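You operate a simulated robot arm through the tools that you are given. There is no shell and no other tool. Be economical: measure what you need, move in short steps, check, and stop when the job is done.

You are at the controls of a simulated robot arm. One attempt, no reset.

JOB
Switch off, then tighten the long chain until the round gauge shows 4.
Fine: green lever to FREE to turn the orange knob, back to HOLD after. Where these are worked on the way, their far stop is far enough and under half their travel is too little: green lever.
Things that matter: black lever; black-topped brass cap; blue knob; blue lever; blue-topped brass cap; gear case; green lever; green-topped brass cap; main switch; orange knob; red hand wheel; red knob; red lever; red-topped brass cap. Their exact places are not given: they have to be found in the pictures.

Only the result counts: the job must be done as asked and must still hold three seconds after the hand-in. Knocking over, shifting, dropping, spilling or breaking anything else fails it.

ROBOT AND FRAMES
A 6-joint arm with a two-finger parallel gripper on a trunk, on a base that drives. Base frame: it is fixed to the floor where the robot stands at the start and does not move with it; the origin is under the middle of the robot, x ahead of it, y to its left, z up. Units: m, degrees, N and s.
With the tool pointing down near the work surface it reaches from about 0.3 to 0.7 m from the robot's upright axis, wherever it stands. Its first joint turns from -166.0 to 166.0 degrees. Places, roughly: black lever [-2.8, -1.8, 0.6]; black-topped brass cap [-0.5, -0.6, 0.7]; blue knob [-2.5, -2.2, 0.8]; blue lever [-2.7, -2.2, 0.7]; blue-topped brass cap [-0.6, -0.6, 0.8]; gear case [-2.3, -2.5, 0.5]; green lever [-0.7, -0.4, 1]; green-topped brass cap [-0.7, -0.8, 0.2]; main switch [0.5, 0, 0.9]; orange knob [-0.6, -0.4, 1.1]; red hand wheel [-2.6, -1.9, 0.8]; red knob [-2.4, -2.2, 0.8]; red lever [-2.6, -2.4, 0.7]; red-topped brass cap [-0.7, -0.4, 0.7]; round gauge [-0.7, -0.4, 1.2]; white knob [-0.6, -0.4, 0.5]. Payload 4.1 kg.
Tool frame: the origin (TCP) lies between the finger pads and is the grasp point; the fingertips stand 0.023 m ahead of it; z points along the fingers, y is the line along which they close. The gripper opens to 0.094 m. The fingers are 0.038 m wide and 0.01 m thick; the gripper's body (0.054 by 0.096 m) begins 0.039 m behind the TCP.
Orientation is that of the tool frame in the base frame, as a unit quaternion [x, y, z, w]. With the fingers straight down and closing along the base's y, the tool's x points along the base's -x, its y along +y and its z along -z.

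CONTROLS
- The arm moves only by the tool send_rows. Its arguments are lists of equal length, an entry for each row: "xyz": the shift along the tool's x, y, z in units of 40 mm (1.0 is 40 mm), a list of three; "angular": the turn, a rotation vector about the tool's x, y, z in units of 8 degrees (1.0 is 8 degrees), a list of three; "gripper": the gripper command, from -1 (fully open) to 1 (shut), values between in proportion. In form: {"xyz": [[x, y, z], ...], "angular": [[wx, wy, wz], ...], "gripper": [gripper, ...]}. A call has 1 to 12 rows; each row shifts and turns the commanded pose from where the row before left it, along the tool's axes as they then stand. A call with a number of a shift or a turn outside -1 to 1 is refused whole. Each row takes 0.2 s and may step no farther than 0.05 m and 8.6 degrees from the row before; otherwise, or with a gripper value out of range, the whole call is refused. A pose out of reach is approached as far as the arm can. The call stops where the force on the tool passes 90 N (or 10 N more than at its start, if that is more) or the arm is blocked; 0.2 s more then pass. The fingers move at their own pace (about 0.045 m/s each) and stop on an object; they squeeze with about 40 N. The grip force told is the motor's: it shows also when the fingers shut on nothing. Time passes only in rows, and 0.2 s behind the last, so rows that do not move let the fingers close. It gives the time, the measured TCP pose, the force on the tool (base axes), the opening and the grip force at its end, in the units of the frame above (readings bear some noise), with the torque about the TCP (base axes, N m) and any sound that the robot's microphone picked up.
- Cameras (640 x 400 px; columns grow to the right, rows downward): "scene" is now at [-0.0607, 0.0803, 1.4388]; the picture's right is [-1.00, -0.00, -0.00], its down [-0.00, 0.60, -0.80] and it looks along [0.00, -0.80, -0.60] (base axes); focal length 214 px, centre (320, 200). "wrist" rides on the gripper at [0.086, 0.016, -0.075] in the tool frame; the picture's right is [-0.18, 0.98, 0.00], its down [-0.58, -0.11, -0.81] and it looks along [-0.79, -0.15, 0.59] (tool axes); focal length 243 px, centre (320, 200).
- camera(camera): a new picture of that camera. The clock stands still meanwhile.
- move_column(by): slides the trunk up (or, below 0, down) by that many m; the arm and the scene camera ride with it, the base frame stays. It gives what a move gives, with no picture.
- drive_base(legs): drives the robot by 1 to 6 legs, each [ahead, turn to the left] in m and degrees, along the robot's own axes; the way and the turn of a leg run together, so that a leg with both is an arc; at most 1.5 m and 180 degrees a leg. The arm and the cameras ride along, it lands a little off, and it stops where it bumps. It gives what a move gives.
- turn_head(pan, tilt): turns the head with the scene camera to pan (to the left, within 155 degrees either way) and tilt (down, from -29 to 69), counted from straight ahead of the robot. It gives what a move gives.
- probe_pixels(camera, pixels): for up to 12 pixels [column, row] of the newest picture of that camera ("zoom" is the newest enlarged one), the place [x, y, z] in the base frame of the surface seen there, good to about 0.002 m. The clock stands still meanwhile.
- zoom(camera, box): a new picture of the part [left, top, right, bottom] of that camera's present view, enlarged. The clock stands still meanwhile.
- job_done(): hands the job in; it is judged then, once.

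Keep the steps short. Do not move on a guess: measure, check each grasp and each placing, and mend mistakes. In all there are 80 turns and 52 pictures (those below and enlarged ones count). Leave the gripper open and the arm clear of the work at the hand-in unless told otherwise, and finish with a single line.

The tools are called after "Call:" by a JSON object that holds its "fn" and its "kwargs". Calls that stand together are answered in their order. send_rows: Moves the arm, as the interface text tells. Its arguments: {"type":"object","properties":{"xyz":{"type":"array","items":{"type":"array","items":{"type":"number"}}},"angular":{"type":"array","items":{"type":"array","items":{"type":"number"}}},"gripper":{"type":"array","items":{"type":"number"}}},"required":["xyz","angular","gripper"]} The other tools are called the same way: move_column (by) slides the trunk up or down; drive_base (legs) drives the base; turn_head (pan, tilt) turns the head that bears the scene camera; camera (camera) takes a picture; probe_pixels (camera, pixels) gives the place of the surface under pixels of a picture; zoom (camera, box) takes an enlarged picture of a part of a camera's view; job_done () hands the job in.

At the start:

```text
t: 0.0
position: [-0.1628, -0.2492, 1.263]
tcp_rot: [0.0, 1.0, 0.0, 0.0]
wrist_force: [0.5, 0.4, 0.6]
torque: [-0.05, -0.02, 0.01]
grip_width: 0.0938
gripper_force: 0.1
trunk travel left (down, up): [-0.389, 0.201]
robot x, y, heading: [0.0019, -0.0025, 0.0]
head pan, tilt: [-89.9, 36.8]
```

scene: 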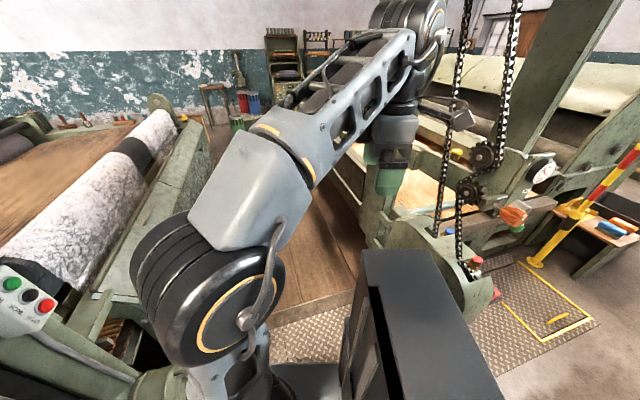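
wrist: 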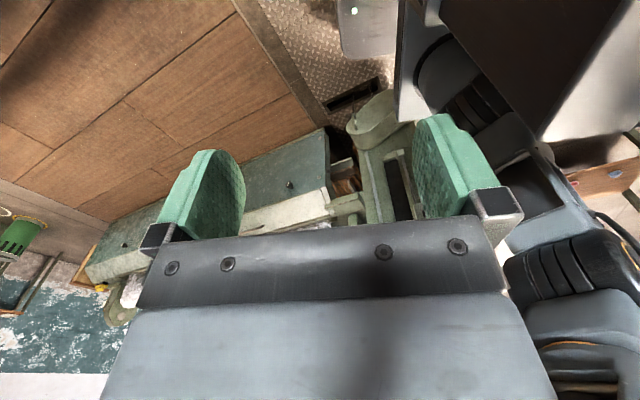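

I see a button box at lower left (25,300) and the orange knob, gauge and chains at right (520,200). I'll zoom into both.

Call:
{"fn": "zoom", "kwargs": {"camera": "scene", "box": [420, 120, 640, 300]}}

Call:
{"fn": "turn_head", "kwargs": {"pan": 0, "tilt": 45}}

Call:
{"fn": "camera", "kwargs": {"camera": "scene"}}

```text
2.22 times, centred on (530, 210) of scene
```

zoom: 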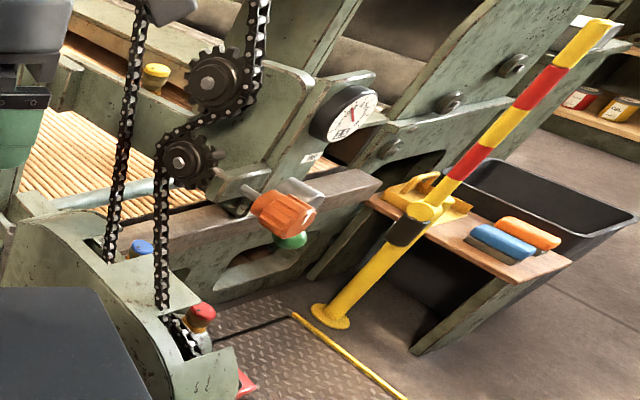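

```text
t: 1.6
position: [-0.1623, -0.2496, 1.2623]
tcp_rot: [0.0, 1.0, 0.0, 0.0]
wrist_force: [-0.1, 0.3, 0.5]
torque: [-0.02, 0.03, 0.01]
grip_width: 0.0944
gripper_force: 0.0
trunk travel left (down, up): [-0.389, 0.201]
robot x, y, heading: [0.0015, 0.0008, 0.2]
head pan, tilt: [0.0, 45.0]
```

```text
48 pictures are left
```

scene: 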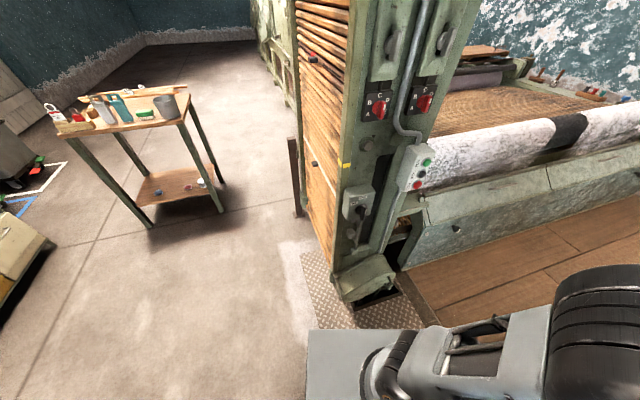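

The panel ahead has a switch box at (357,205), red rotary selectors and a button box. Zoom in and measure.

Call:
{"fn": "zoom", "kwargs": {"camera": "scene", "box": [300, 60, 460, 260]}}

Call:
{"fn": "probe_pixels", "kwargs": {"camera": "scene", "pixels": [[357, 205], [379, 108], [424, 103], [425, 162], [347, 165], [360, 210], [380, 200], [420, 172], [357, 195]]}}

```text
2.00 times, centred on (380, 160) of scene
```

zoom: 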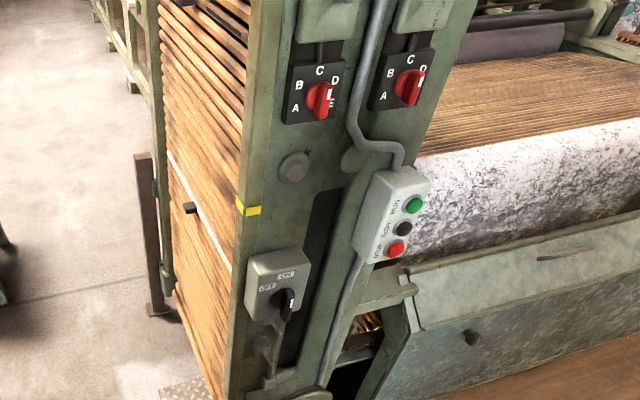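

```text
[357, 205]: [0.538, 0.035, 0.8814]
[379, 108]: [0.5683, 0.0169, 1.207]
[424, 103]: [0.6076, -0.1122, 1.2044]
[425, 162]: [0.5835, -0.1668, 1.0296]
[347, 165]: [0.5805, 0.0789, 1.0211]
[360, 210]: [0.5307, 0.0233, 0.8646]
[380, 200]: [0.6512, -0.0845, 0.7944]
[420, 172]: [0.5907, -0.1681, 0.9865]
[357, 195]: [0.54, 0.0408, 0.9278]
```

Call:
{"fn": "zoom", "kwargs": {"camera": "scene", "box": [335, 180, 387, 230]}}

Call:
{"fn": "probe_pixels", "kwargs": {"camera": "zoom", "pixels": [[320, 200], [200, 170], [340, 120], [340, 230], [330, 270], [310, 310], [250, 220], [280, 270], [350, 260], [370, 210], [320, 340], [200, 260]]}}

```text
8.00 times, centred on (361, 205) of scene
```

zoom: 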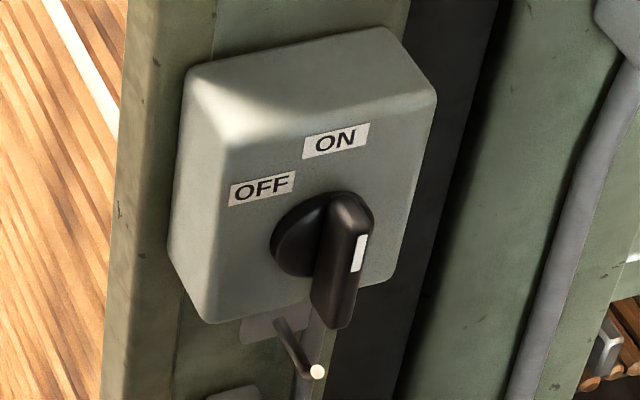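

```text
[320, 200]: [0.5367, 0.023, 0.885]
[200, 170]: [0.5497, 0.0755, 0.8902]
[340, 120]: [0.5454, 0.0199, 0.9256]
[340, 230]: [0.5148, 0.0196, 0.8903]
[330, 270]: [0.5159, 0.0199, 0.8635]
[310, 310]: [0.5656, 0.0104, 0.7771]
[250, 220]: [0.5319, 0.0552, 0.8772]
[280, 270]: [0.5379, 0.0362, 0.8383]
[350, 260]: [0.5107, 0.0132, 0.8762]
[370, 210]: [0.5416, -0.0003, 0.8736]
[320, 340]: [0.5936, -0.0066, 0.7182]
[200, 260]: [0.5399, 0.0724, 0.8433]
```

The main switch is a rotary knob, handle vertical at ON, centre about y 0.02, z 0.875, and OFF is about 45° to the left. I'll swing the arm around to the front, high up, in a safe arc.

Call:
{"fn": "send_rows", "kwargs": {"xyz": [[-1, -0.7, 0], [-1, -0.7, 0], [-1, -0.7, 0], [-1, -0.7, 0], [-1, 0.2, 0], [-1, 0.2, 0], [-1, 0.2, 0], [-1, 0.2, 0], [-1, 0.3, 0]], "angular": [[0, 0, 0], [0, 0, 0], [0, 0, 0], [0, 0, 0], [0, 0, 0], [0, 0, 0], [0, 0, 0], [0, 0, 0], [0, 0, 0]], "gripper": [-1, -1, -1, -1, -1, -1, -1, -1, -1]}}

Call:
{"fn": "send_rows", "kwargs": {"xyz": [[-0.7, 1, 0], [-0.7, 1, 0], [-0.7, 1, 0], [-0.3, 1, 0], [-0.2, 1, 0], [0, 1, 0], [0, 1, 0], [0, 1, 0]], "angular": [[0, 0, 0], [0, 0, 0], [0, 0, 0], [0, 0, 0], [0, 0, 0], [0, 0, 0], [0, 0, 0], [0, 0, 0]], "gripper": [-1, -1, -1, -1, -1, -1, -1, -1]}}

```text
t: 3.6
position: [0.1989, -0.3188, 1.2606]
tcp_rot: [0.001, 1.0, -0.001, 0.0]
wrist_force: [-0.3, 0.4, -0.3]
torque: [0.02, 0.0, -0.01]
grip_width: 0.0942
gripper_force: 0.0
trunk travel left (down, up): [-0.389, 0.201]
robot x, y, heading: [0.0027, -0.0054, 0.1]
head pan, tilt: [0.0, 45.0]
```

```text
t: 5.5
position: [0.3012, 0.0035, 1.2633]
tcp_rot: [-0.001, 1.0, 0.0, 0.001]
wrist_force: [0.8, 0.1, 0.8]
torque: [-0.04, 0.01, 0.03]
grip_width: 0.094
gripper_force: 0.1
trunk travel left (down, up): [-0.389, 0.201]
robot x, y, heading: [0.0016, 0.0016, -0.2]
head pan, tilt: [0.0, 45.0]
```

Now pitch the tool to horizontal, pointing at the switch (−90° about tool y).

Call:
{"fn": "send_rows", "kwargs": {"xyz": [[-0.5, 0, 0], [-0.5, 0, 0], [0, 0, 0], [0, 0, 0], [0, 0, 0], [0, 0, 0], [0, 0, 0], [0, 0, 0], [0, 0, 0], [0, 0, 0], [0, 0, 0], [0, 0, 0]], "angular": [[0, -1, 0], [0, -1, 0], [0, -1, 0], [0, -1, 0], [0, -1, 0], [0, -1, 0], [0, -1, 0], [0, -1, 0], [0, -1, 0], [0, -1, 0], [0, -1, 0], [0, -0.25, 0]], "gripper": [-1, -1, -1, -1, -1, -1, -1, -1, -1, -1, -1, -1]}}

Call:
{"fn": "camera", "kwargs": {"camera": "scene"}}

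```text
t: 7.2
position: [0.3893, 0.0016, 1.2282]
tcp_rot: [0.002, 0.897, -0.003, 0.442]
wrist_force: [0.5, -0.1, 0.0]
torque: [0.02, -0.01, -0.01]
grip_width: 0.094
gripper_force: 0.1
trunk travel left (down, up): [-0.389, 0.201]
robot x, y, heading: [-0.004, -0.005, -0.1]
head pan, tilt: [0.0, 45.0]
stopped in row 8: the arm was blocked; the commanded pose is now the measured one
```

```text
45 pictures are left
```

scene: 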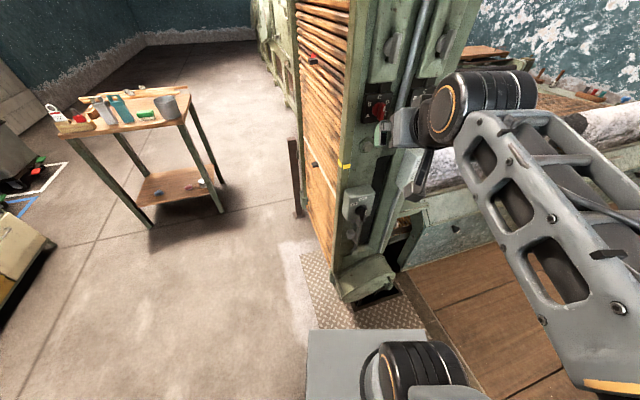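

The pitch stalled at about 52°. I'll probe the arm parts to learn its posture.

Call:
{"fn": "probe_pixels", "kwargs": {"camera": "scene", "pixels": [[450, 110], [510, 90], [500, 140], [560, 270], [620, 390], [415, 180], [400, 130], [420, 360], [340, 370], [610, 180], [435, 135]]}}

Call:
{"fn": "camera", "kwargs": {"camera": "wrist"}}

```text
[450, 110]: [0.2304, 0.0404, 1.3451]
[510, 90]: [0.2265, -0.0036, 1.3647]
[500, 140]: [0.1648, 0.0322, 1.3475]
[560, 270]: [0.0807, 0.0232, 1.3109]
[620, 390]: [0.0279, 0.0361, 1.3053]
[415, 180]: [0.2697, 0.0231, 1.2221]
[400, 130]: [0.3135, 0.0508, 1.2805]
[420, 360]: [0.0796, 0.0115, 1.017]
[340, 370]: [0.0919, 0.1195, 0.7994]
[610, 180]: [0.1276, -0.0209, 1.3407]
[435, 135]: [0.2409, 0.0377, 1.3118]
```

```text
44 pictures are left
```

wrist: 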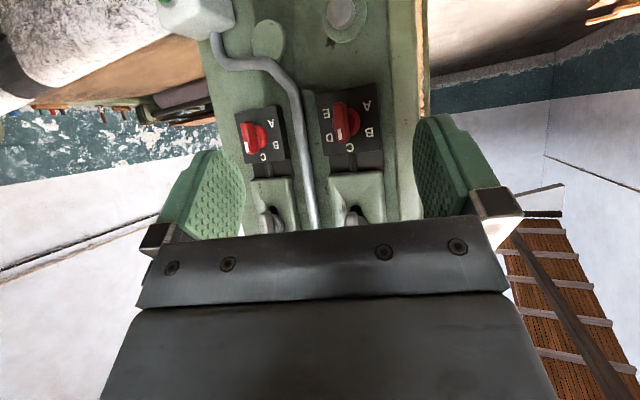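

Shoulder is around z 1.02 and the arm is strongly folded. I'll lower straight down by 0.24, which gives the wrist more room, then pitch on.

Call:
{"fn": "send_rows", "kwargs": {"xyz": [[0.793, 0, 0.609], [0.793, 0, 0.609], [0.793, 0, 0.609], [0.793, 0, 0.609], [0.793, 0, 0.609], [0.793, 0, 0.609]], "angular": [[0, 0, 0], [0, 0, 0], [0, 0, 0], [0, 0, 0], [0, 0, 0], [0, 0, 0]], "gripper": [-1, -1, -1, -1, -1, -1]}}

Call:
{"fn": "send_rows", "kwargs": {"xyz": [[0, 0, 0], [0, 0, 0], [0, 0, 0], [0, 0, 0], [0, 0, 0]], "angular": [[0, -1, 0], [0, -1, 0], [0, -1, 0], [0, -1, 0], [0, -0.69, 0]], "gripper": [-1, -1, -1, -1, -1]}}

```text
t: 8.6
position: [0.411, 0.0007, 0.9993]
tcp_rot: [0.001, 0.897, -0.002, 0.442]
wrist_force: [0.2, 0.2, 0.4]
torque: [0.01, -0.01, -0.05]
grip_width: 0.0938
gripper_force: 0.0
out of reach, approached as far as the arm can: row 6
trunk travel left (down, up): [-0.389, 0.201]
robot x, y, heading: [-0.0048, -0.0014, -0.0]
head pan, tilt: [0.0, 45.0]
```

```text
t: 9.8
position: [0.4825, 0.0002, 1.0352]
tcp_rot: [0.0, 0.707, -0.003, 0.708]
wrist_force: [0.3, 0.3, -0.1]
torque: [0.02, 0.01, -0.01]
grip_width: 0.0941
gripper_force: 0.1
out of reach, approached as far as the arm can: row 1, 2, 3, 4, 5
trunk travel left (down, up): [-0.389, 0.201]
robot x, y, heading: [0.0003, -0.0034, -0.1]
head pan, tilt: [0.0, 45.0]
```

Horizontal now, but too near the column, so I'll drive back a little. First look behind to see that it's clear.

Call:
{"fn": "turn_head", "kwargs": {"pan": -140, "tilt": 45}}

Call:
{"fn": "camera", "kwargs": {"camera": "scene"}}

Call:
{"fn": "turn_head", "kwargs": {"pan": 150, "tilt": 45}}

Call:
{"fn": "camera", "kwargs": {"camera": "scene"}}

```text
t: 12.1
position: [0.4822, -0.0003, 1.0365]
tcp_rot: [0.0, 0.708, -0.003, 0.707]
wrist_force: [-0.4, 0.0, -1.0]
torque: [0.01, -0.03, -0.04]
grip_width: 0.0941
gripper_force: 0.0
trunk travel left (down, up): [-0.389, 0.201]
robot x, y, heading: [0.0029, 0.0009, 0.1]
head pan, tilt: [-140.0, 45.0]
```

```text
43 pictures are left
```

scene: 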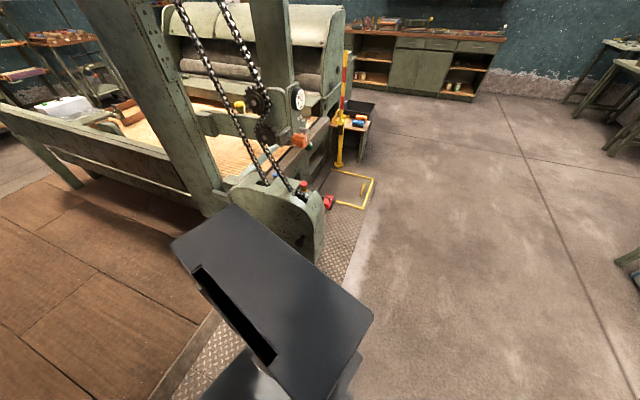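

```text
t: 16.0
position: [0.4821, -0.0, 1.0356]
tcp_rot: [0.0, 0.707, -0.002, 0.707]
wrist_force: [0.5, 0.0, 0.3]
torque: [-0.03, -0.01, 0.01]
grip_width: 0.094
gripper_force: 0.1
trunk travel left (down, up): [-0.389, 0.201]
robot x, y, heading: [-0.0015, -0.0002, -0.4]
head pan, tilt: [150.0, 45.0]
```

```text
42 pictures are left
```

scene: 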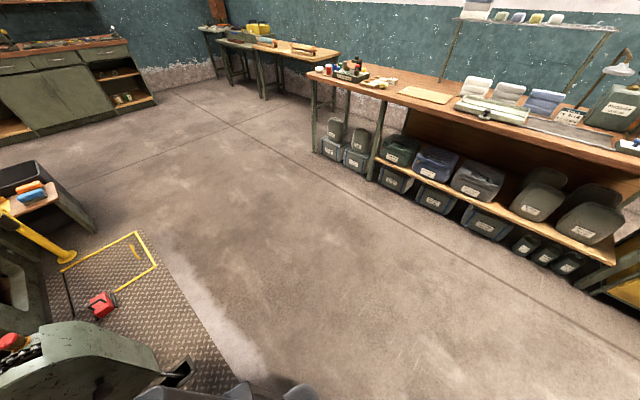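

Call:
{"fn": "probe_pixels", "kwargs": {"camera": "scene", "pixels": [[90, 330], [150, 365], [160, 385], [15, 340], [100, 305], [65, 260], [190, 390], [300, 390], [180, 365]]}}

```text
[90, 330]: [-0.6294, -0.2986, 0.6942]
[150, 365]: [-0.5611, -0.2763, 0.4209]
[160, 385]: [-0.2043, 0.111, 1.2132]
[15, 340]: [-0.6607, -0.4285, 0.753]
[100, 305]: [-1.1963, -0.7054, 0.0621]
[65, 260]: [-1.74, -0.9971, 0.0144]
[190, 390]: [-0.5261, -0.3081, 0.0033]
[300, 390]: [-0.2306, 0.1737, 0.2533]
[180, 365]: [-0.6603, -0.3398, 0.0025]
```

The housing is close behind, so I won't drive. Lowering the trunk brings the same posture to switch height. Re-aim the head and measure the switch plate and handle precisely first.

Call:
{"fn": "turn_head", "kwargs": {"pan": 0, "tilt": 45}}

Call:
{"fn": "zoom", "kwargs": {"camera": "scene", "box": [335, 180, 387, 230]}}

Call:
{"fn": "probe_pixels", "kwargs": {"camera": "zoom", "pixels": [[235, 150], [380, 120], [230, 280], [300, 120], [385, 170], [345, 205], [355, 205], [340, 310], [325, 300], [350, 300], [290, 240], [362, 225]]}}

```text
t: 18.4
position: [0.4826, -0.0001, 1.0358]
tcp_rot: [0.001, 0.707, -0.003, 0.707]
wrist_force: [0.3, 0.0, -0.2]
torque: [0.03, -0.01, 0.02]
grip_width: 0.0938
gripper_force: 0.0
trunk travel left (down, up): [-0.389, 0.201]
robot x, y, heading: [0.0028, -0.0015, -0.1]
head pan, tilt: [0.0, 45.0]
```

```text
8.00 times, centred on (361, 205) of scene
```

zoom: 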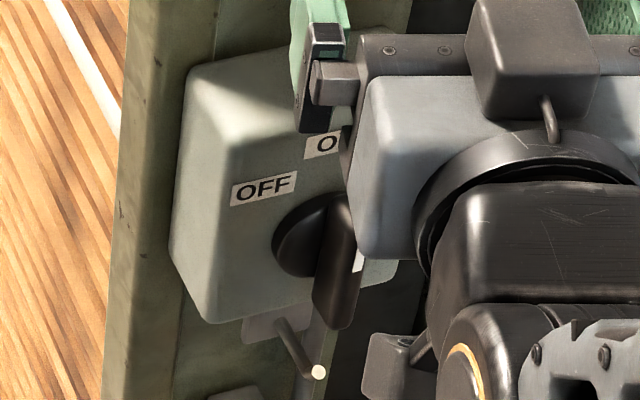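

```text
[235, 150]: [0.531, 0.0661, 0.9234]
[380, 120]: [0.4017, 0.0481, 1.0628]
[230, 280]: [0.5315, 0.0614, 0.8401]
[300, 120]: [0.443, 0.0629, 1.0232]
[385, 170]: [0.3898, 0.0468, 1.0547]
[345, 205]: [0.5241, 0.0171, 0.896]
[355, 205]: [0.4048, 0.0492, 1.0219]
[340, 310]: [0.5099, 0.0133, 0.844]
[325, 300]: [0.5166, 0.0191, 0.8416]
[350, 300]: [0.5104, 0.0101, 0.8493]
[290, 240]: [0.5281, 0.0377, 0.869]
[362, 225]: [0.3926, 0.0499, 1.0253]
```

Plate face x≈0.531, handle front x≈0.510, centre y≈0.0115, z≈0.870. Align y, then lower the trunk 0.166.

Call:
{"fn": "send_rows", "kwargs": {"xyz": [[0, 0.29, 0]], "angular": [[0, 0, 0]], "gripper": [-1]}}

Call:
{"fn": "move_column", "kwargs": {"by": -0.166}}

Call:
{"fn": "camera", "kwargs": {"camera": "wrist"}}

```text
t: 18.8
position: [0.4836, 0.0121, 1.0349]
tcp_rot: [0.001, 0.707, -0.002, 0.707]
wrist_force: [0.2, -0.4, 0.1]
torque: [-0.01, 0.0, -0.05]
grip_width: 0.094
gripper_force: 0.1
trunk travel left (down, up): [-0.389, 0.201]
robot x, y, heading: [0.0018, 0.0002, 0.1]
head pan, tilt: [0.0, 45.0]
```

```text
t: 20.6
position: [0.483, 0.0113, 0.8703]
tcp_rot: [0.002, 0.707, -0.003, 0.707]
wrist_force: [0.2, -0.1, -1.2]
torque: [0.01, -0.02, 0.03]
grip_width: 0.0939
gripper_force: 0.1
trunk travel left (down, up): [-0.223, 0.367]
robot x, y, heading: [-0.001, 0.0009, -0.2]
head pan, tilt: [0.0, 45.0]
```

```text
40 pictures are left
```

wrist: 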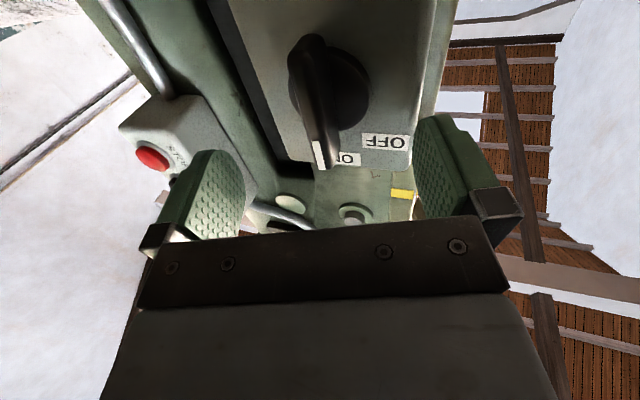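

The fingers straddle the handle. Measure knob handle and disc points from the wrist picture.

Call:
{"fn": "probe_pixels", "kwargs": {"camera": "wrist", "pixels": [[290, 85], [310, 85], [322, 85], [332, 85], [320, 150], [312, 45], [365, 95], [340, 120], [385, 120], [295, 130]]}}

```text
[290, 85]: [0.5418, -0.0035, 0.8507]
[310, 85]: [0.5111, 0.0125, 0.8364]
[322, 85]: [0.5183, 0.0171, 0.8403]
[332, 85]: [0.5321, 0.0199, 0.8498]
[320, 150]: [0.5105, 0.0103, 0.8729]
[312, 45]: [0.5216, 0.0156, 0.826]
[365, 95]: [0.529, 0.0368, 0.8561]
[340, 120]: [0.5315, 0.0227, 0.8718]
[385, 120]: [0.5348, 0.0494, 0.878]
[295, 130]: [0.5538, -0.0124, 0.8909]
```

The plate faces about 10° to −y; handle spans z 0.826–0.897, so centre is z≈0.862. Yaw the tool 10°, move in, and close.

Call:
{"fn": "send_rows", "kwargs": {"xyz": [[0, 0, 0], [0, 0, 0], [0.1, -0.07, 0.2], [0.1, -0.06, 0.21]], "angular": [[-0.63, 0, 0], [-0.63, 0, 0], [0, 0, 0], [0, 0, 0]], "gripper": [-1, -1, -1, -1]}}

Call:
{"fn": "camera", "kwargs": {"camera": "wrist"}}

```text
t: 21.6
position: [0.5006, 0.0085, 0.8607]
tcp_rot: [-0.062, 0.705, 0.06, 0.704]
wrist_force: [0.1, 0.2, 0.1]
torque: [0.01, 0.03, 0.0]
grip_width: 0.0939
gripper_force: 0.1
trunk travel left (down, up): [-0.223, 0.367]
robot x, y, heading: [-0.0, -0.0002, -0.0]
head pan, tilt: [0.0, 45.0]
```

```text
39 pictures are left
```

wrist: 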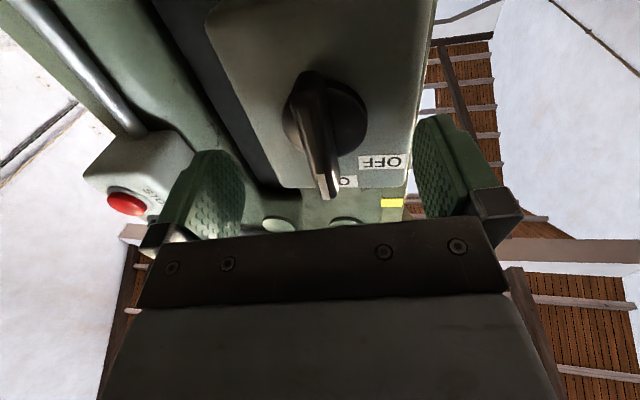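

Call:
{"fn": "send_rows", "kwargs": {"xyz": [[0, 0, 0], [0, 0, 0], [0, 0, 0], [0, 0, 0], [0, 0, 0], [0, 0, 0]], "angular": [[0, 0, 0], [0, 0, 0], [0, 0, 0], [0, 0, 0], [0, 0, 0], [0, 0, 0]], "gripper": [1, 1, 1, 1, 1, 1]}}

```text
t: 23.1
position: [0.4989, 0.009, 0.8625]
tcp_rot: [-0.062, 0.705, 0.059, 0.704]
wrist_force: [0.3, -1.5, -0.7]
torque: [-0.03, 0.01, 0.4]
grip_width: 0.0144
gripper_force: 45.4
trunk travel left (down, up): [-0.223, 0.367]
robot x, y, heading: [-0.0039, -0.0008, 0.1]
head pan, tilt: [0.0, 45.0]
```

Gripped (14 mm). Turn counter-clockwise (top toward +y), i.e. negative about tool z, 40° first.

Call:
{"fn": "send_rows", "kwargs": {"xyz": [[0, 0, 0], [0, 0, 0], [0, 0, 0], [0, 0, 0], [0, 0, 0], [0, 0, 0]], "angular": [[0, 0, -1], [0, 0, -1], [0, 0, -1], [0, 0, -1], [0, 0, -1], [0, 0, 0]], "gripper": [1, 1, 1, 1, 1, 1]}}

Call:
{"fn": "camera", "kwargs": {"camera": "wrist"}}

```text
t: 24.4
position: [0.4985, 0.0109, 0.8605]
tcp_rot: [-0.3, 0.641, -0.187, 0.681]
wrist_force: [-17.4, -0.8, -5.8]
torque: [0.13, -0.29, 1.11]
grip_width: 0.0138
gripper_force: 45.4
trunk travel left (down, up): [-0.223, 0.367]
robot x, y, heading: [-0.0024, 0.0008, 0.2]
head pan, tilt: [0.0, 45.0]
```

```text
38 pictures are left
```

wrist: 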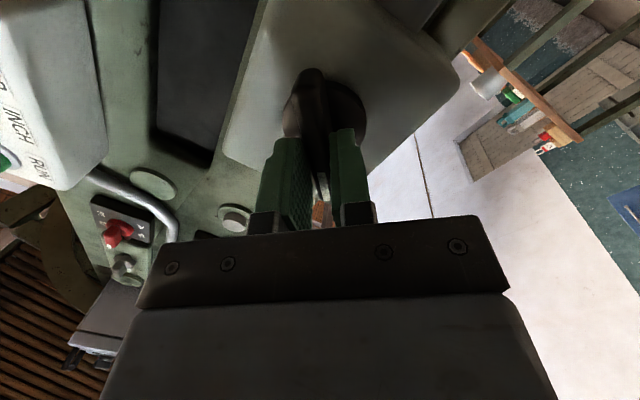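

The handle follows with no stop felt. Turn further 16°.

Call:
{"fn": "send_rows", "kwargs": {"xyz": [[0, 0, 0], [0, 0, 0], [0, 0, 0]], "angular": [[0, 0, -1], [0, 0, -1], [0, 0, 0]], "gripper": [1, 1, 1]}}

Call:
{"fn": "zoom", "kwargs": {"camera": "scene", "box": [335, 170, 397, 230]}}

```text
t: 25.2
position: [0.4986, 0.0099, 0.8615]
tcp_rot: [-0.387, 0.594, -0.278, 0.648]
wrist_force: [-25.3, 2.9, -11.7]
torque: [0.03, 0.01, 1.47]
grip_width: 0.0136
gripper_force: 45.0
trunk travel left (down, up): [-0.223, 0.367]
robot x, y, heading: [-0.0021, 0.0012, -0.1]
head pan, tilt: [0.0, 45.0]
```

```text
6.67 times, centred on (366, 200) of scene
```

zoom: 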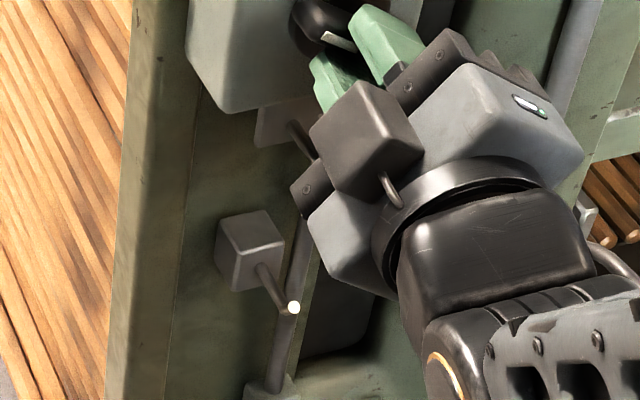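

Call:
{"fn": "zoom", "kwargs": {"camera": "scene", "box": [345, 140, 397, 190]}}

```text
8.00 times, centred on (371, 165) of scene
```

zoom: 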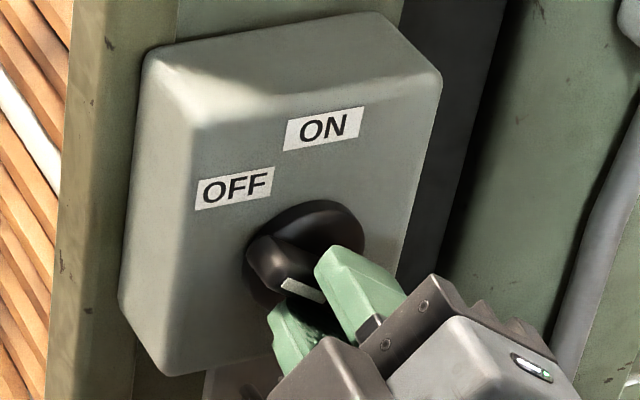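

Handle looks about at OFF (56° turned). Push a little further to feel for the stop.

Call:
{"fn": "send_rows", "kwargs": {"xyz": [[0, 0, 0], [0, 0, 0]], "angular": [[0, 0, -1], [0, 0, 0]], "gripper": [1, 1]}}

```text
t: 25.9
position: [0.4988, 0.0109, 0.8613]
tcp_rot: [-0.427, 0.565, -0.323, 0.628]
wrist_force: [-27.1, 6.8, -12.6]
torque: [-0.01, 0.16, 1.63]
grip_width: 0.0133
gripper_force: 45.0
trunk travel left (down, up): [-0.223, 0.367]
robot x, y, heading: [0.0015, 0.0, -0.1]
head pan, tilt: [0.0, 45.0]
```

No clear stop. Open and look at the handle.

Call:
{"fn": "send_rows", "kwargs": {"xyz": [[0, 0, 0], [0, 0, 0], [0, 0, 0], [0, 0, -0.4], [0, 0, -0.4]], "angular": [[0, 0, 0], [0, 0, 0], [0, 0, 0], [0, 0, 0], [0, 0, 0]], "gripper": [-1, -1, -1, -1, -1]}}

Call:
{"fn": "zoom", "kwargs": {"camera": "scene", "box": [345, 140, 397, 190]}}

Call:
{"fn": "camera", "kwargs": {"camera": "wrist"}}

```text
t: 27.1
position: [0.482, 0.0045, 0.8615]
tcp_rot: [-0.425, 0.565, -0.323, 0.629]
wrist_force: [0.6, 0.6, -0.8]
torque: [0.01, 0.0, 0.0]
grip_width: 0.094
gripper_force: 0.0
out of reach, approached as far as the arm can: row 5
trunk travel left (down, up): [-0.223, 0.367]
robot x, y, heading: [0.0034, 0.0006, 0.2]
head pan, tilt: [0.0, 45.0]
```

```text
8.00 times, centred on (371, 165) of scene
```

zoom: 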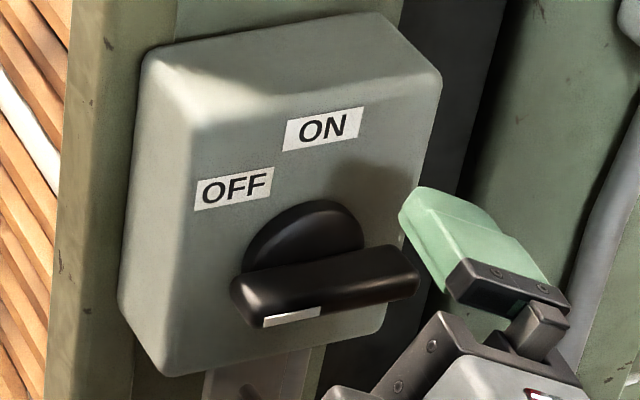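

```text
34 pictures are left
```

wrist: 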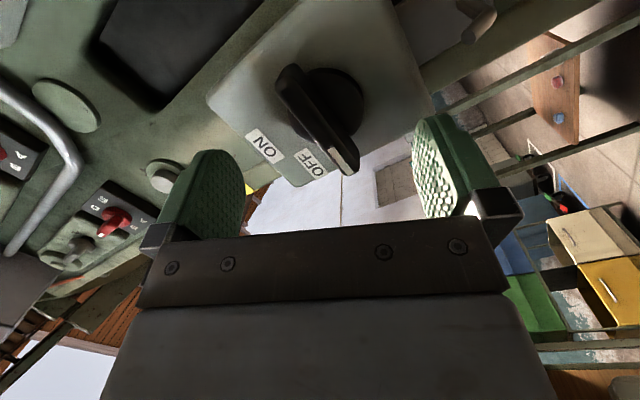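

The handle turned past the OFF label. Measure the labels and the handle ends to compute its angle.

Call:
{"fn": "probe_pixels", "kwargs": {"camera": "wrist", "pixels": [[265, 146], [311, 163], [335, 150], [288, 85], [320, 117], [345, 85], [360, 95], [325, 70]]}}

Call:
{"fn": "probe_pixels", "kwargs": {"camera": "zoom", "pixels": [[323, 128], [234, 187], [250, 285], [405, 260], [330, 275], [290, 222], [345, 225], [260, 300], [415, 290], [310, 203]]}}

```text
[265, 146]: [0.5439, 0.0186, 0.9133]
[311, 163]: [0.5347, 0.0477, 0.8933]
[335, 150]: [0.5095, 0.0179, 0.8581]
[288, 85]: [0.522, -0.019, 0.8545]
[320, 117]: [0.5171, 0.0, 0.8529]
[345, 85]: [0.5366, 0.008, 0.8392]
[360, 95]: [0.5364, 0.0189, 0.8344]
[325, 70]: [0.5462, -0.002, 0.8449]
```

```text
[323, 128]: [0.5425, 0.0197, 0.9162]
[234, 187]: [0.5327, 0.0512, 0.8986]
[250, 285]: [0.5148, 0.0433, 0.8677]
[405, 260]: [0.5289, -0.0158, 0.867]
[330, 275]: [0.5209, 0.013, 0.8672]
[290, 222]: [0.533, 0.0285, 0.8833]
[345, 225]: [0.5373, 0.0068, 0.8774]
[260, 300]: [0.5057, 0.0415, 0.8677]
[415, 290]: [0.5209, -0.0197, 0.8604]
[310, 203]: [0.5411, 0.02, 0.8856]
```

The handle now lies horizontal (about 90°): it snapped past OFF to its far position, stable. Back off by driving 0.08 m back, then view the chain side.

Call:
{"fn": "drive_base", "kwargs": {"legs": [[-0.08, 0]]}}

Call:
{"fn": "move_column", "kwargs": {"by": 0.3}}

Call:
{"fn": "turn_head", "kwargs": {"pan": -140, "tilt": 30}}

Call:
{"fn": "zoom", "kwargs": {"camera": "scene", "box": [170, 50, 420, 300]}}

```text
t: 28.1
position: [0.3995, 0.0055, 0.8613]
tcp_rot: [-0.426, 0.565, -0.323, 0.629]
wrist_force: [-0.4, -0.6, -0.1]
torque: [0.05, 0.03, 0.0]
grip_width: 0.0938
gripper_force: 0.0
trunk travel left (down, up): [-0.223, 0.367]
robot x, y, heading: [-0.0807, -0.0004, 0.1]
head pan, tilt: [0.0, 45.0]
```

```text
t: 31.1
position: [0.3989, 0.005, 1.1607]
tcp_rot: [-0.427, 0.565, -0.322, 0.628]
wrist_force: [-0.2, -0.3, -1.0]
torque: [-0.01, 0.01, -0.01]
grip_width: 0.0942
gripper_force: 0.2
trunk travel left (down, up): [-0.523, 0.067]
robot x, y, heading: [-0.0801, 0.0013, 0.2]
head pan, tilt: [0.0, 45.0]
```

```text
t: 33.3
position: [0.3992, 0.0067, 1.1602]
tcp_rot: [-0.426, 0.565, -0.322, 0.629]
wrist_force: [-0.1, 0.9, 0.1]
torque: [-0.02, -0.03, 0.0]
grip_width: 0.0938
gripper_force: 0.1
trunk travel left (down, up): [-0.523, 0.067]
robot x, y, heading: [-0.0813, 0.0004, -0.1]
head pan, tilt: [-140.0, 30.0]
```

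```text
1.60 times, centred on (295, 175) of scene
```

zoom: 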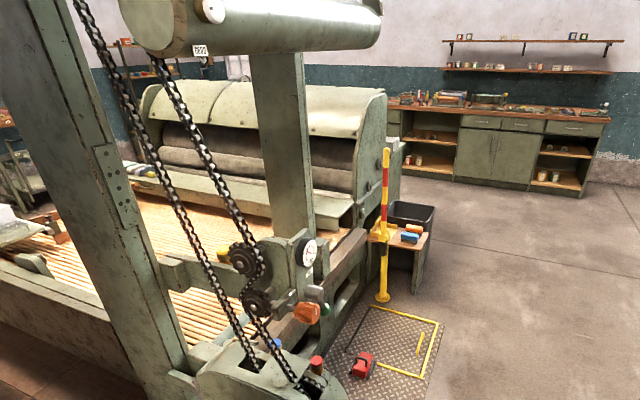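

Call:
{"fn": "zoom", "kwargs": {"camera": "scene", "box": [250, 190, 320, 310]}}

Call:
{"fn": "zoom", "kwargs": {"camera": "scene", "box": [255, 190, 315, 240]}}

Call:
{"fn": "probe_pixels", "kwargs": {"camera": "zoom", "pixels": [[330, 290], [300, 310], [370, 300], [320, 270], [390, 240], [400, 320], [300, 85], [320, 120], [240, 290], [430, 310], [460, 200], [340, 330]]}}

```text
3.33 times, centred on (285, 250) of scene
```

zoom: 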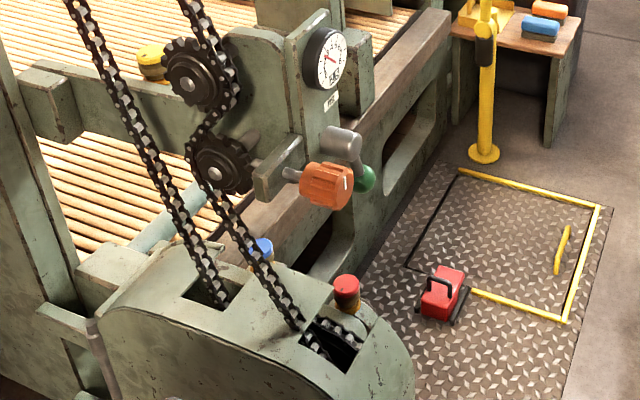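

```text
8.00 times, centred on (285, 215) of scene
```

zoom: 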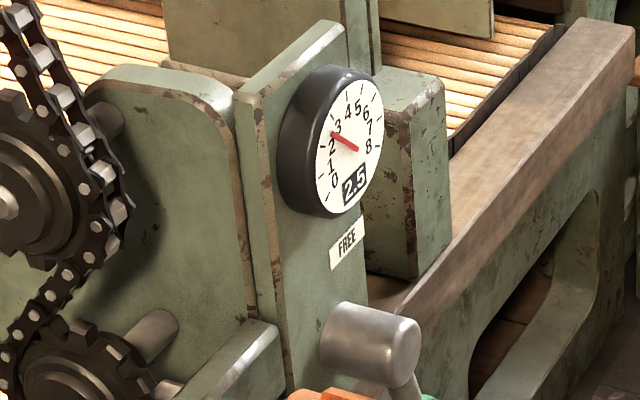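

```text
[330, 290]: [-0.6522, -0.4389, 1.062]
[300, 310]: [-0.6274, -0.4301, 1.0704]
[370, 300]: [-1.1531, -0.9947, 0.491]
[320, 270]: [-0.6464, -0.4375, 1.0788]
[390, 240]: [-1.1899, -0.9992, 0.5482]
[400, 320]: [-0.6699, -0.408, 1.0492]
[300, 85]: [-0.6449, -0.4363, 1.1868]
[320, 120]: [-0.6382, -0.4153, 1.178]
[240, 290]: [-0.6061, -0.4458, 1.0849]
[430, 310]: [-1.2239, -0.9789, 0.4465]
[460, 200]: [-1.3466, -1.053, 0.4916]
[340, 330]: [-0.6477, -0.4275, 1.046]
```

Gauge reads 2.5; FREE label is above the lever hub and the green-knobbed lever hangs down. Gauge and knob face roughly +y. I'll drive around to stand at about (−0.70, 0.22) facing −y.

Call:
{"fn": "drive_base", "kwargs": {"legs": [[0, 90], [0.22, 0], [0, 90], [0.62, 0], [0, 90]]}}

Call:
{"fn": "turn_head", "kwargs": {"pan": 0, "tilt": 35}}

Call:
{"fn": "camera", "kwargs": {"camera": "scene"}}

```text
t: 49.6
position: [-0.6825, -0.222, 1.1612]
tcp_rot: [0.099, 0.701, -0.673, 0.215]
wrist_force: [0.2, 0.1, 0.2]
torque: [0.01, -0.02, 0.02]
grip_width: 0.0941
gripper_force: 0.1
trunk travel left (down, up): [-0.523, 0.067]
robot x, y, heading: [-0.6837, 0.2594, -90.2]
head pan, tilt: [-140.0, 30.0]
```

```text
t: 51.8
position: [-0.6817, -0.2226, 1.1611]
tcp_rot: [0.099, 0.701, -0.672, 0.215]
wrist_force: [-0.5, 0.3, -0.1]
torque: [0.0, 0.03, -0.01]
grip_width: 0.0939
gripper_force: 0.2
trunk travel left (down, up): [-0.523, 0.067]
robot x, y, heading: [-0.6869, 0.2586, -90.2]
head pan, tilt: [0.0, 35.0]
```

```text
30 pictures are left
```

scene: 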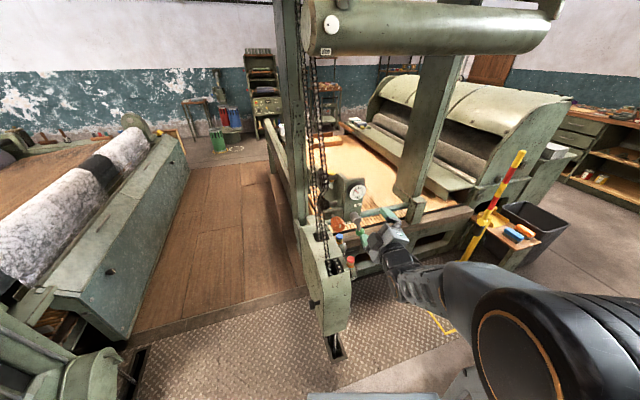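

Good view. Zoom on gauge, knob and lever.

Call:
{"fn": "zoom", "kwargs": {"camera": "scene", "box": [305, 160, 385, 260]}}

Call:
{"fn": "zoom", "kwargs": {"camera": "scene", "box": [325, 178, 381, 240]}}

Call:
{"fn": "camera", "kwargs": {"camera": "wrist"}}

```text
4.00 times, centred on (345, 210) of scene
```

zoom: 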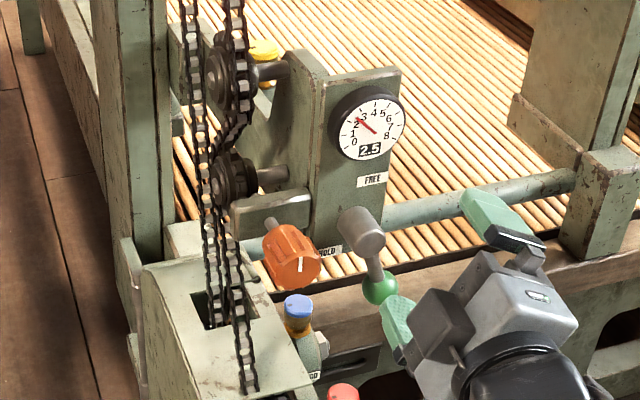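

```text
6.45 times, centred on (353, 209) of scene
```

zoom: 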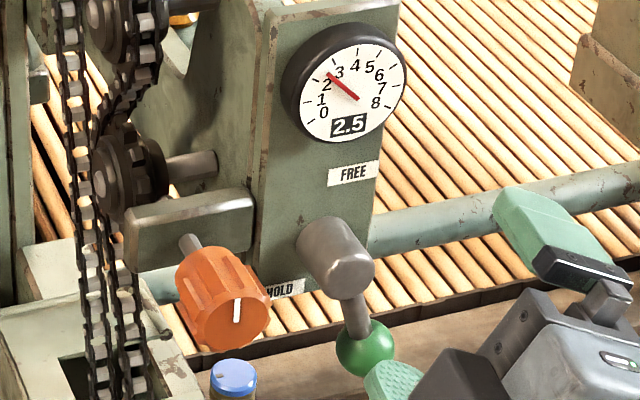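

```text
27 pictures are left
```

wrist: 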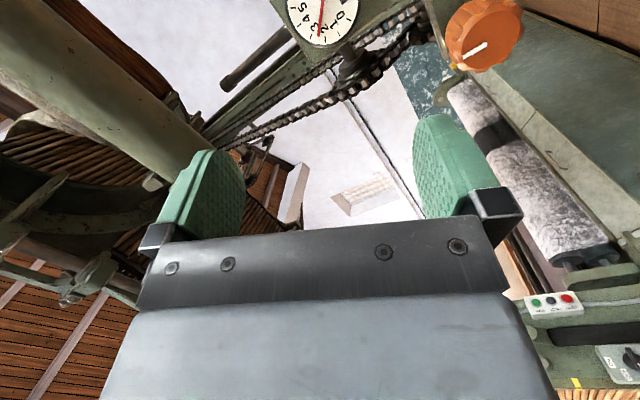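

Call:
{"fn": "probe_pixels", "kwargs": {"camera": "zoom", "pixels": [[350, 255], [320, 230], [365, 270], [357, 310], [365, 345], [352, 172], [286, 288], [237, 310], [210, 265], [190, 245], [290, 210], [345, 100]]}}

Call:
{"fn": "probe_pixels", "kwargs": {"camera": "zoom", "pixels": [[207, 320], [265, 315], [240, 345], [232, 285], [180, 290], [228, 260], [185, 220], [345, 345], [388, 345], [280, 120], [300, 250], [374, 255]]}}

```text
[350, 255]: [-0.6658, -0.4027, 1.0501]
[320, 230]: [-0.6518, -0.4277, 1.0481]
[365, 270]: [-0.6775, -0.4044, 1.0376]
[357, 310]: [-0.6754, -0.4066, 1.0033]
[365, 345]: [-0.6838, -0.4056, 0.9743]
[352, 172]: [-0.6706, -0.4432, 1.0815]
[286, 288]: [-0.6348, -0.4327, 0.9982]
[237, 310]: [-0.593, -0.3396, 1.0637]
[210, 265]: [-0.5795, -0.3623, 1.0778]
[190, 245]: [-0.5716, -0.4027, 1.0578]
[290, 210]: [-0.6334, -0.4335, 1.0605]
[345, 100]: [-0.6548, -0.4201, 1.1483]
```

```text
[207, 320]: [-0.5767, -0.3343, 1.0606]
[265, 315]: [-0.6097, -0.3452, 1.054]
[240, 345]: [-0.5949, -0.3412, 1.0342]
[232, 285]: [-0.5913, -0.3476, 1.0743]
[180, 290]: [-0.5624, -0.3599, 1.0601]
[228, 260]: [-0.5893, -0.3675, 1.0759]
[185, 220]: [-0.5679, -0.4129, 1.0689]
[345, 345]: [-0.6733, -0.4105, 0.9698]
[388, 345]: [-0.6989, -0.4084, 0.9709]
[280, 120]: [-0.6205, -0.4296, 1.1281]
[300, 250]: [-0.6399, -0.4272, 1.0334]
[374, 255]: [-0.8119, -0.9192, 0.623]
```

Panel normal is about (−0.26, 0.97, 0). Lever hub axis is near (−0.666, ·, 1.046), ball centre about (−0.685, −0.418, 0.963), hanging at HOLD; FREE is at the top. First roll the tool back upright and yaw 5° so it faces the panel squarely.

Call:
{"fn": "send_rows", "kwargs": {"xyz": [[0, 0, 0], [0, 0, 0], [0, 0, 0], [0, 0, 0], [0, 0, 0], [0, 0, 0], [0, 0, 0], [0, 0, 0], [0, 0, 0]], "angular": [[0, 0, 1], [0, 0, 1], [0, 0, 1], [0, 0, 1], [0, 0, 1], [0, 0, 1], [0, 0, 1], [0, 0, 1], [-0.63, 0, 0]], "gripper": [-1, -1, -1, -1, -1, -1, -1, -1, -1]}}

Call:
{"fn": "send_rows", "kwargs": {"xyz": [[1, 0, 0], [1, 0, 0], [1, 0, 0], [1, 0, 0], [0.95, 0, 0]], "angular": [[0, 0, 0], [0, 0, 0], [0, 0, 0], [0, 0, 0], [0, 0, 0]], "gripper": [-1, -1, -1, -1, -1]}}

```text
t: 53.8
position: [-0.6825, -0.223, 1.1602]
tcp_rot: [0.432, 0.561, -0.432, 0.559]
wrist_force: [-1.0, 0.1, -0.2]
torque: [-0.01, -0.02, 0.0]
grip_width: 0.0939
gripper_force: 0.0
trunk travel left (down, up): [-0.523, 0.067]
robot x, y, heading: [-0.6833, 0.2605, -90.2]
head pan, tilt: [0.0, 35.0]
```

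```text
t: 55.0
position: [-0.6832, -0.2243, 0.96]
tcp_rot: [0.431, 0.561, -0.433, 0.558]
wrist_force: [0.0, 0.2, -0.6]
torque: [-0.03, -0.01, 0.0]
grip_width: 0.0938
gripper_force: 0.2
trunk travel left (down, up): [-0.523, 0.067]
robot x, y, heading: [-0.686, 0.2582, -90.1]
head pan, tilt: [0.0, 35.0]
```

Shift right 0.051 along tool y, then advance 0.12 and look.

Call:
{"fn": "send_rows", "kwargs": {"xyz": [[0, -0.64, 0], [0, -0.64, 0], [0, 0, 1], [0, 0, 1], [0, 0, 0.8]], "angular": [[0, 0, 0], [0, 0, 0], [0, 0, 0], [0, 0, 0], [0, 0, 0]], "gripper": [-1, -1, -1, -1, -1]}}

Call:
{"fn": "camera", "kwargs": {"camera": "wrist"}}

Call:
{"fn": "zoom", "kwargs": {"camera": "scene", "box": [315, 178, 395, 250]}}

```text
t: 56.2
position: [-0.7027, -0.3464, 0.9644]
tcp_rot: [0.431, 0.561, -0.432, 0.559]
wrist_force: [0.4, 0.0, -0.2]
torque: [0.0, -0.03, 0.02]
grip_width: 0.0942
gripper_force: 0.1
trunk travel left (down, up): [-0.523, 0.067]
robot x, y, heading: [-0.6874, 0.2583, -90.3]
head pan, tilt: [0.0, 35.0]
```

```text
26 pictures are left
```

wrist: 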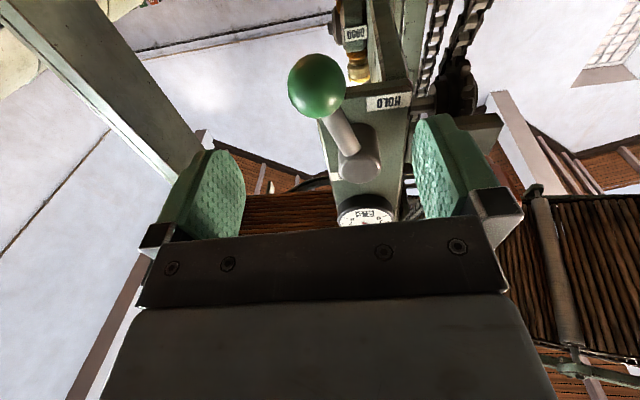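

```text
5.56 times, centred on (355, 214) of scene
```

zoom: 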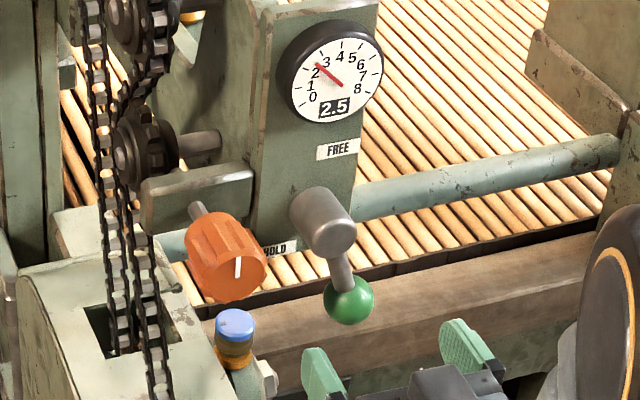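

Measure ball and hub from the wrist picture.

Call:
{"fn": "probe_pixels", "kwargs": {"camera": "wrist", "pixels": [[317, 86], [292, 86], [341, 86], [358, 165], [340, 135], [365, 180], [382, 103], [345, 170]]}}

```text
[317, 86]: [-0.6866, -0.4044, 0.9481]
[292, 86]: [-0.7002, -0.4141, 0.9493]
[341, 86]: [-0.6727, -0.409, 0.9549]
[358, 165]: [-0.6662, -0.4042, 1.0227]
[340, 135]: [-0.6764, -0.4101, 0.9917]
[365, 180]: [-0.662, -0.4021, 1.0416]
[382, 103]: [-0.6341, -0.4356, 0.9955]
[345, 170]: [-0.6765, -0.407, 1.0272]
```

Ball centre ≈(−0.686, −0.416, 0.961). Advance 0.063 and close on it.

Call:
{"fn": "send_rows", "kwargs": {"xyz": [[0, -0.04, 0.8], [0.05, 0, 0.78], [0, 0, 0], [0, 0, 0], [0, 0, 0], [0, 0, 0], [0, 0, 0]], "angular": [[0, 0, 0], [0, 0, 0], [0, 0, 0], [0, 0, 0], [0, 0, 0], [0, 0, 0], [0, 0, 0]], "gripper": [-1, -1, 1, 1, 1, 1, 1]}}

Call:
{"fn": "camera", "kwargs": {"camera": "wrist"}}

```text
t: 57.8
position: [-0.6904, -0.4065, 0.9603]
tcp_rot: [0.433, 0.56, -0.433, 0.558]
wrist_force: [-1.5, -1.6, -0.2]
torque: [0.03, -0.03, -0.08]
grip_width: 0.0373
gripper_force: 45.6
trunk travel left (down, up): [-0.523, 0.067]
robot x, y, heading: [-0.6849, 0.2566, -90.3]
head pan, tilt: [0.0, 35.0]
```

```text
24 pictures are left
```

wrist: 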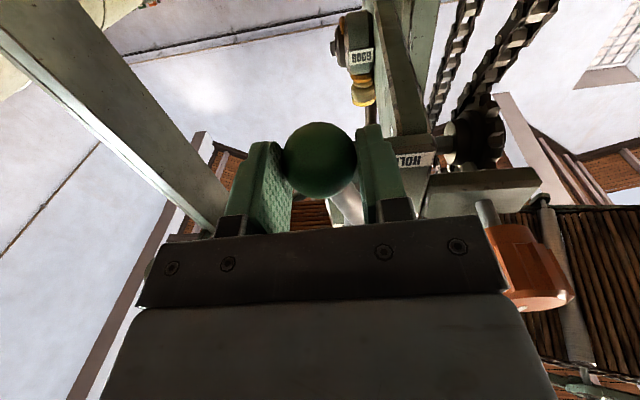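

Firm on the ball (37 mm). Swing the lever counter-clockwise about the hub, rolling the tool with it, 40° first.

Call:
{"fn": "send_rows", "kwargs": {"xyz": [[-0.099, -0.284, 0], [-0.099, -0.284, 0], [-0.099, -0.284, 0], [-0.099, -0.284, 0], [-0.099, -0.284, 0]], "angular": [[0, 0, -1], [0, 0, -1], [0, 0, -1], [0, 0, -1], [0, 0, -1]], "gripper": [1, 1, 1, 1, 1]}}

Call:
{"fn": "zoom", "kwargs": {"camera": "scene", "box": [315, 178, 395, 250]}}

```text
t: 59.0
position: [-0.7306, -0.4207, 0.9967]
tcp_rot: [0.211, 0.674, -0.599, 0.376]
wrist_force: [18.8, -0.3, 3.6]
torque: [-0.7, 0.06, 0.65]
grip_width: 0.0375
gripper_force: 44.7
trunk travel left (down, up): [-0.523, 0.067]
robot x, y, heading: [-0.6842, 0.2554, -89.9]
head pan, tilt: [0.0, 35.0]
```

```text
5.56 times, centred on (355, 214) of scene
```

zoom: 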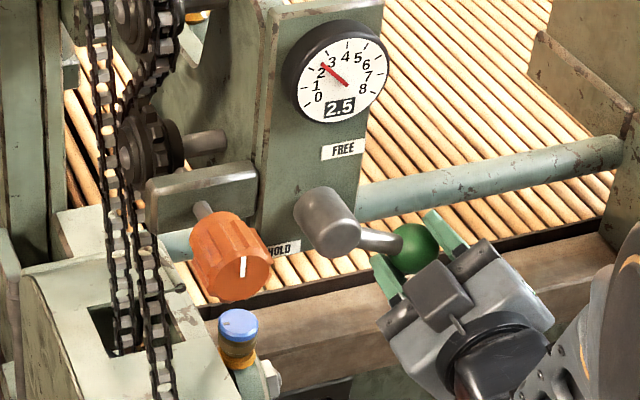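

The lever follows. Continue another 48° with slight inward correction.

Call:
{"fn": "send_rows", "kwargs": {"xyz": [[-0.14, -0.284, 0], [-0.12, -0.284, 0], [-0.11, -0.284, 0], [-0.11, -0.284, 0], [-0.11, -0.284, 0], [-0.11, -0.284, 0]], "angular": [[0, 0, -1], [0, 0, -1], [0, 0, -1], [0, 0, -1], [0, 0, -1], [0, 0, -1]], "gripper": [1, 1, 1, 1, 1, 1]}}

```text
t: 60.4
position: [-0.7414, -0.4194, 1.0367]
tcp_rot: [-0.07, 0.728, -0.673, 0.115]
wrist_force: [6.6, -21.0, -26.3]
torque: [0.18, 0.14, 0.85]
grip_width: 0.0372
gripper_force: 44.6
trunk travel left (down, up): [-0.523, 0.067]
robot x, y, heading: [-0.683, 0.2566, -89.8]
head pan, tilt: [0.0, 35.0]
stopped in row 6: the force on the tool passed its limit at 94 N (the readings are from after the stop); the commanded pose is now the measured one
```

The force limit tripped with the lever about horizontal, perhaps its stop. Look.

Call:
{"fn": "zoom", "kwargs": {"camera": "scene", "box": [315, 178, 395, 250]}}

```text
5.56 times, centred on (355, 214) of scene
```

zoom: 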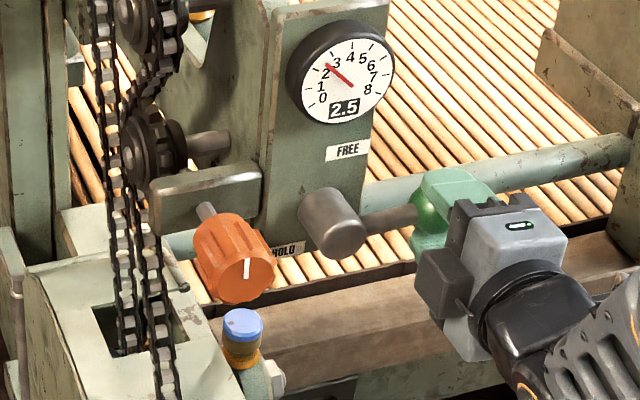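

Test the stop: nudge straight up (−tool y) in small steps.

Call:
{"fn": "send_rows", "kwargs": {"xyz": [[0, -0.15, 0.05], [0, -0.15, 0.05], [0, -0.15, 0.05]], "angular": [[0, 0, -0.4], [0, 0, -0.4], [0, 0, -0.4]], "gripper": [1, 1, 1]}}

```text
t: 61.2
position: [-0.7385, -0.4193, 1.0381]
tcp_rot: [-0.127, 0.732, -0.666, 0.059]
wrist_force: [11.7, 26.1, -73.3]
torque: [1.51, -0.27, 0.13]
grip_width: 0.0375
gripper_force: 44.9
trunk travel left (down, up): [-0.523, 0.067]
robot x, y, heading: [-0.6858, 0.2547, -90.1]
head pan, tilt: [0.0, 35.0]
```

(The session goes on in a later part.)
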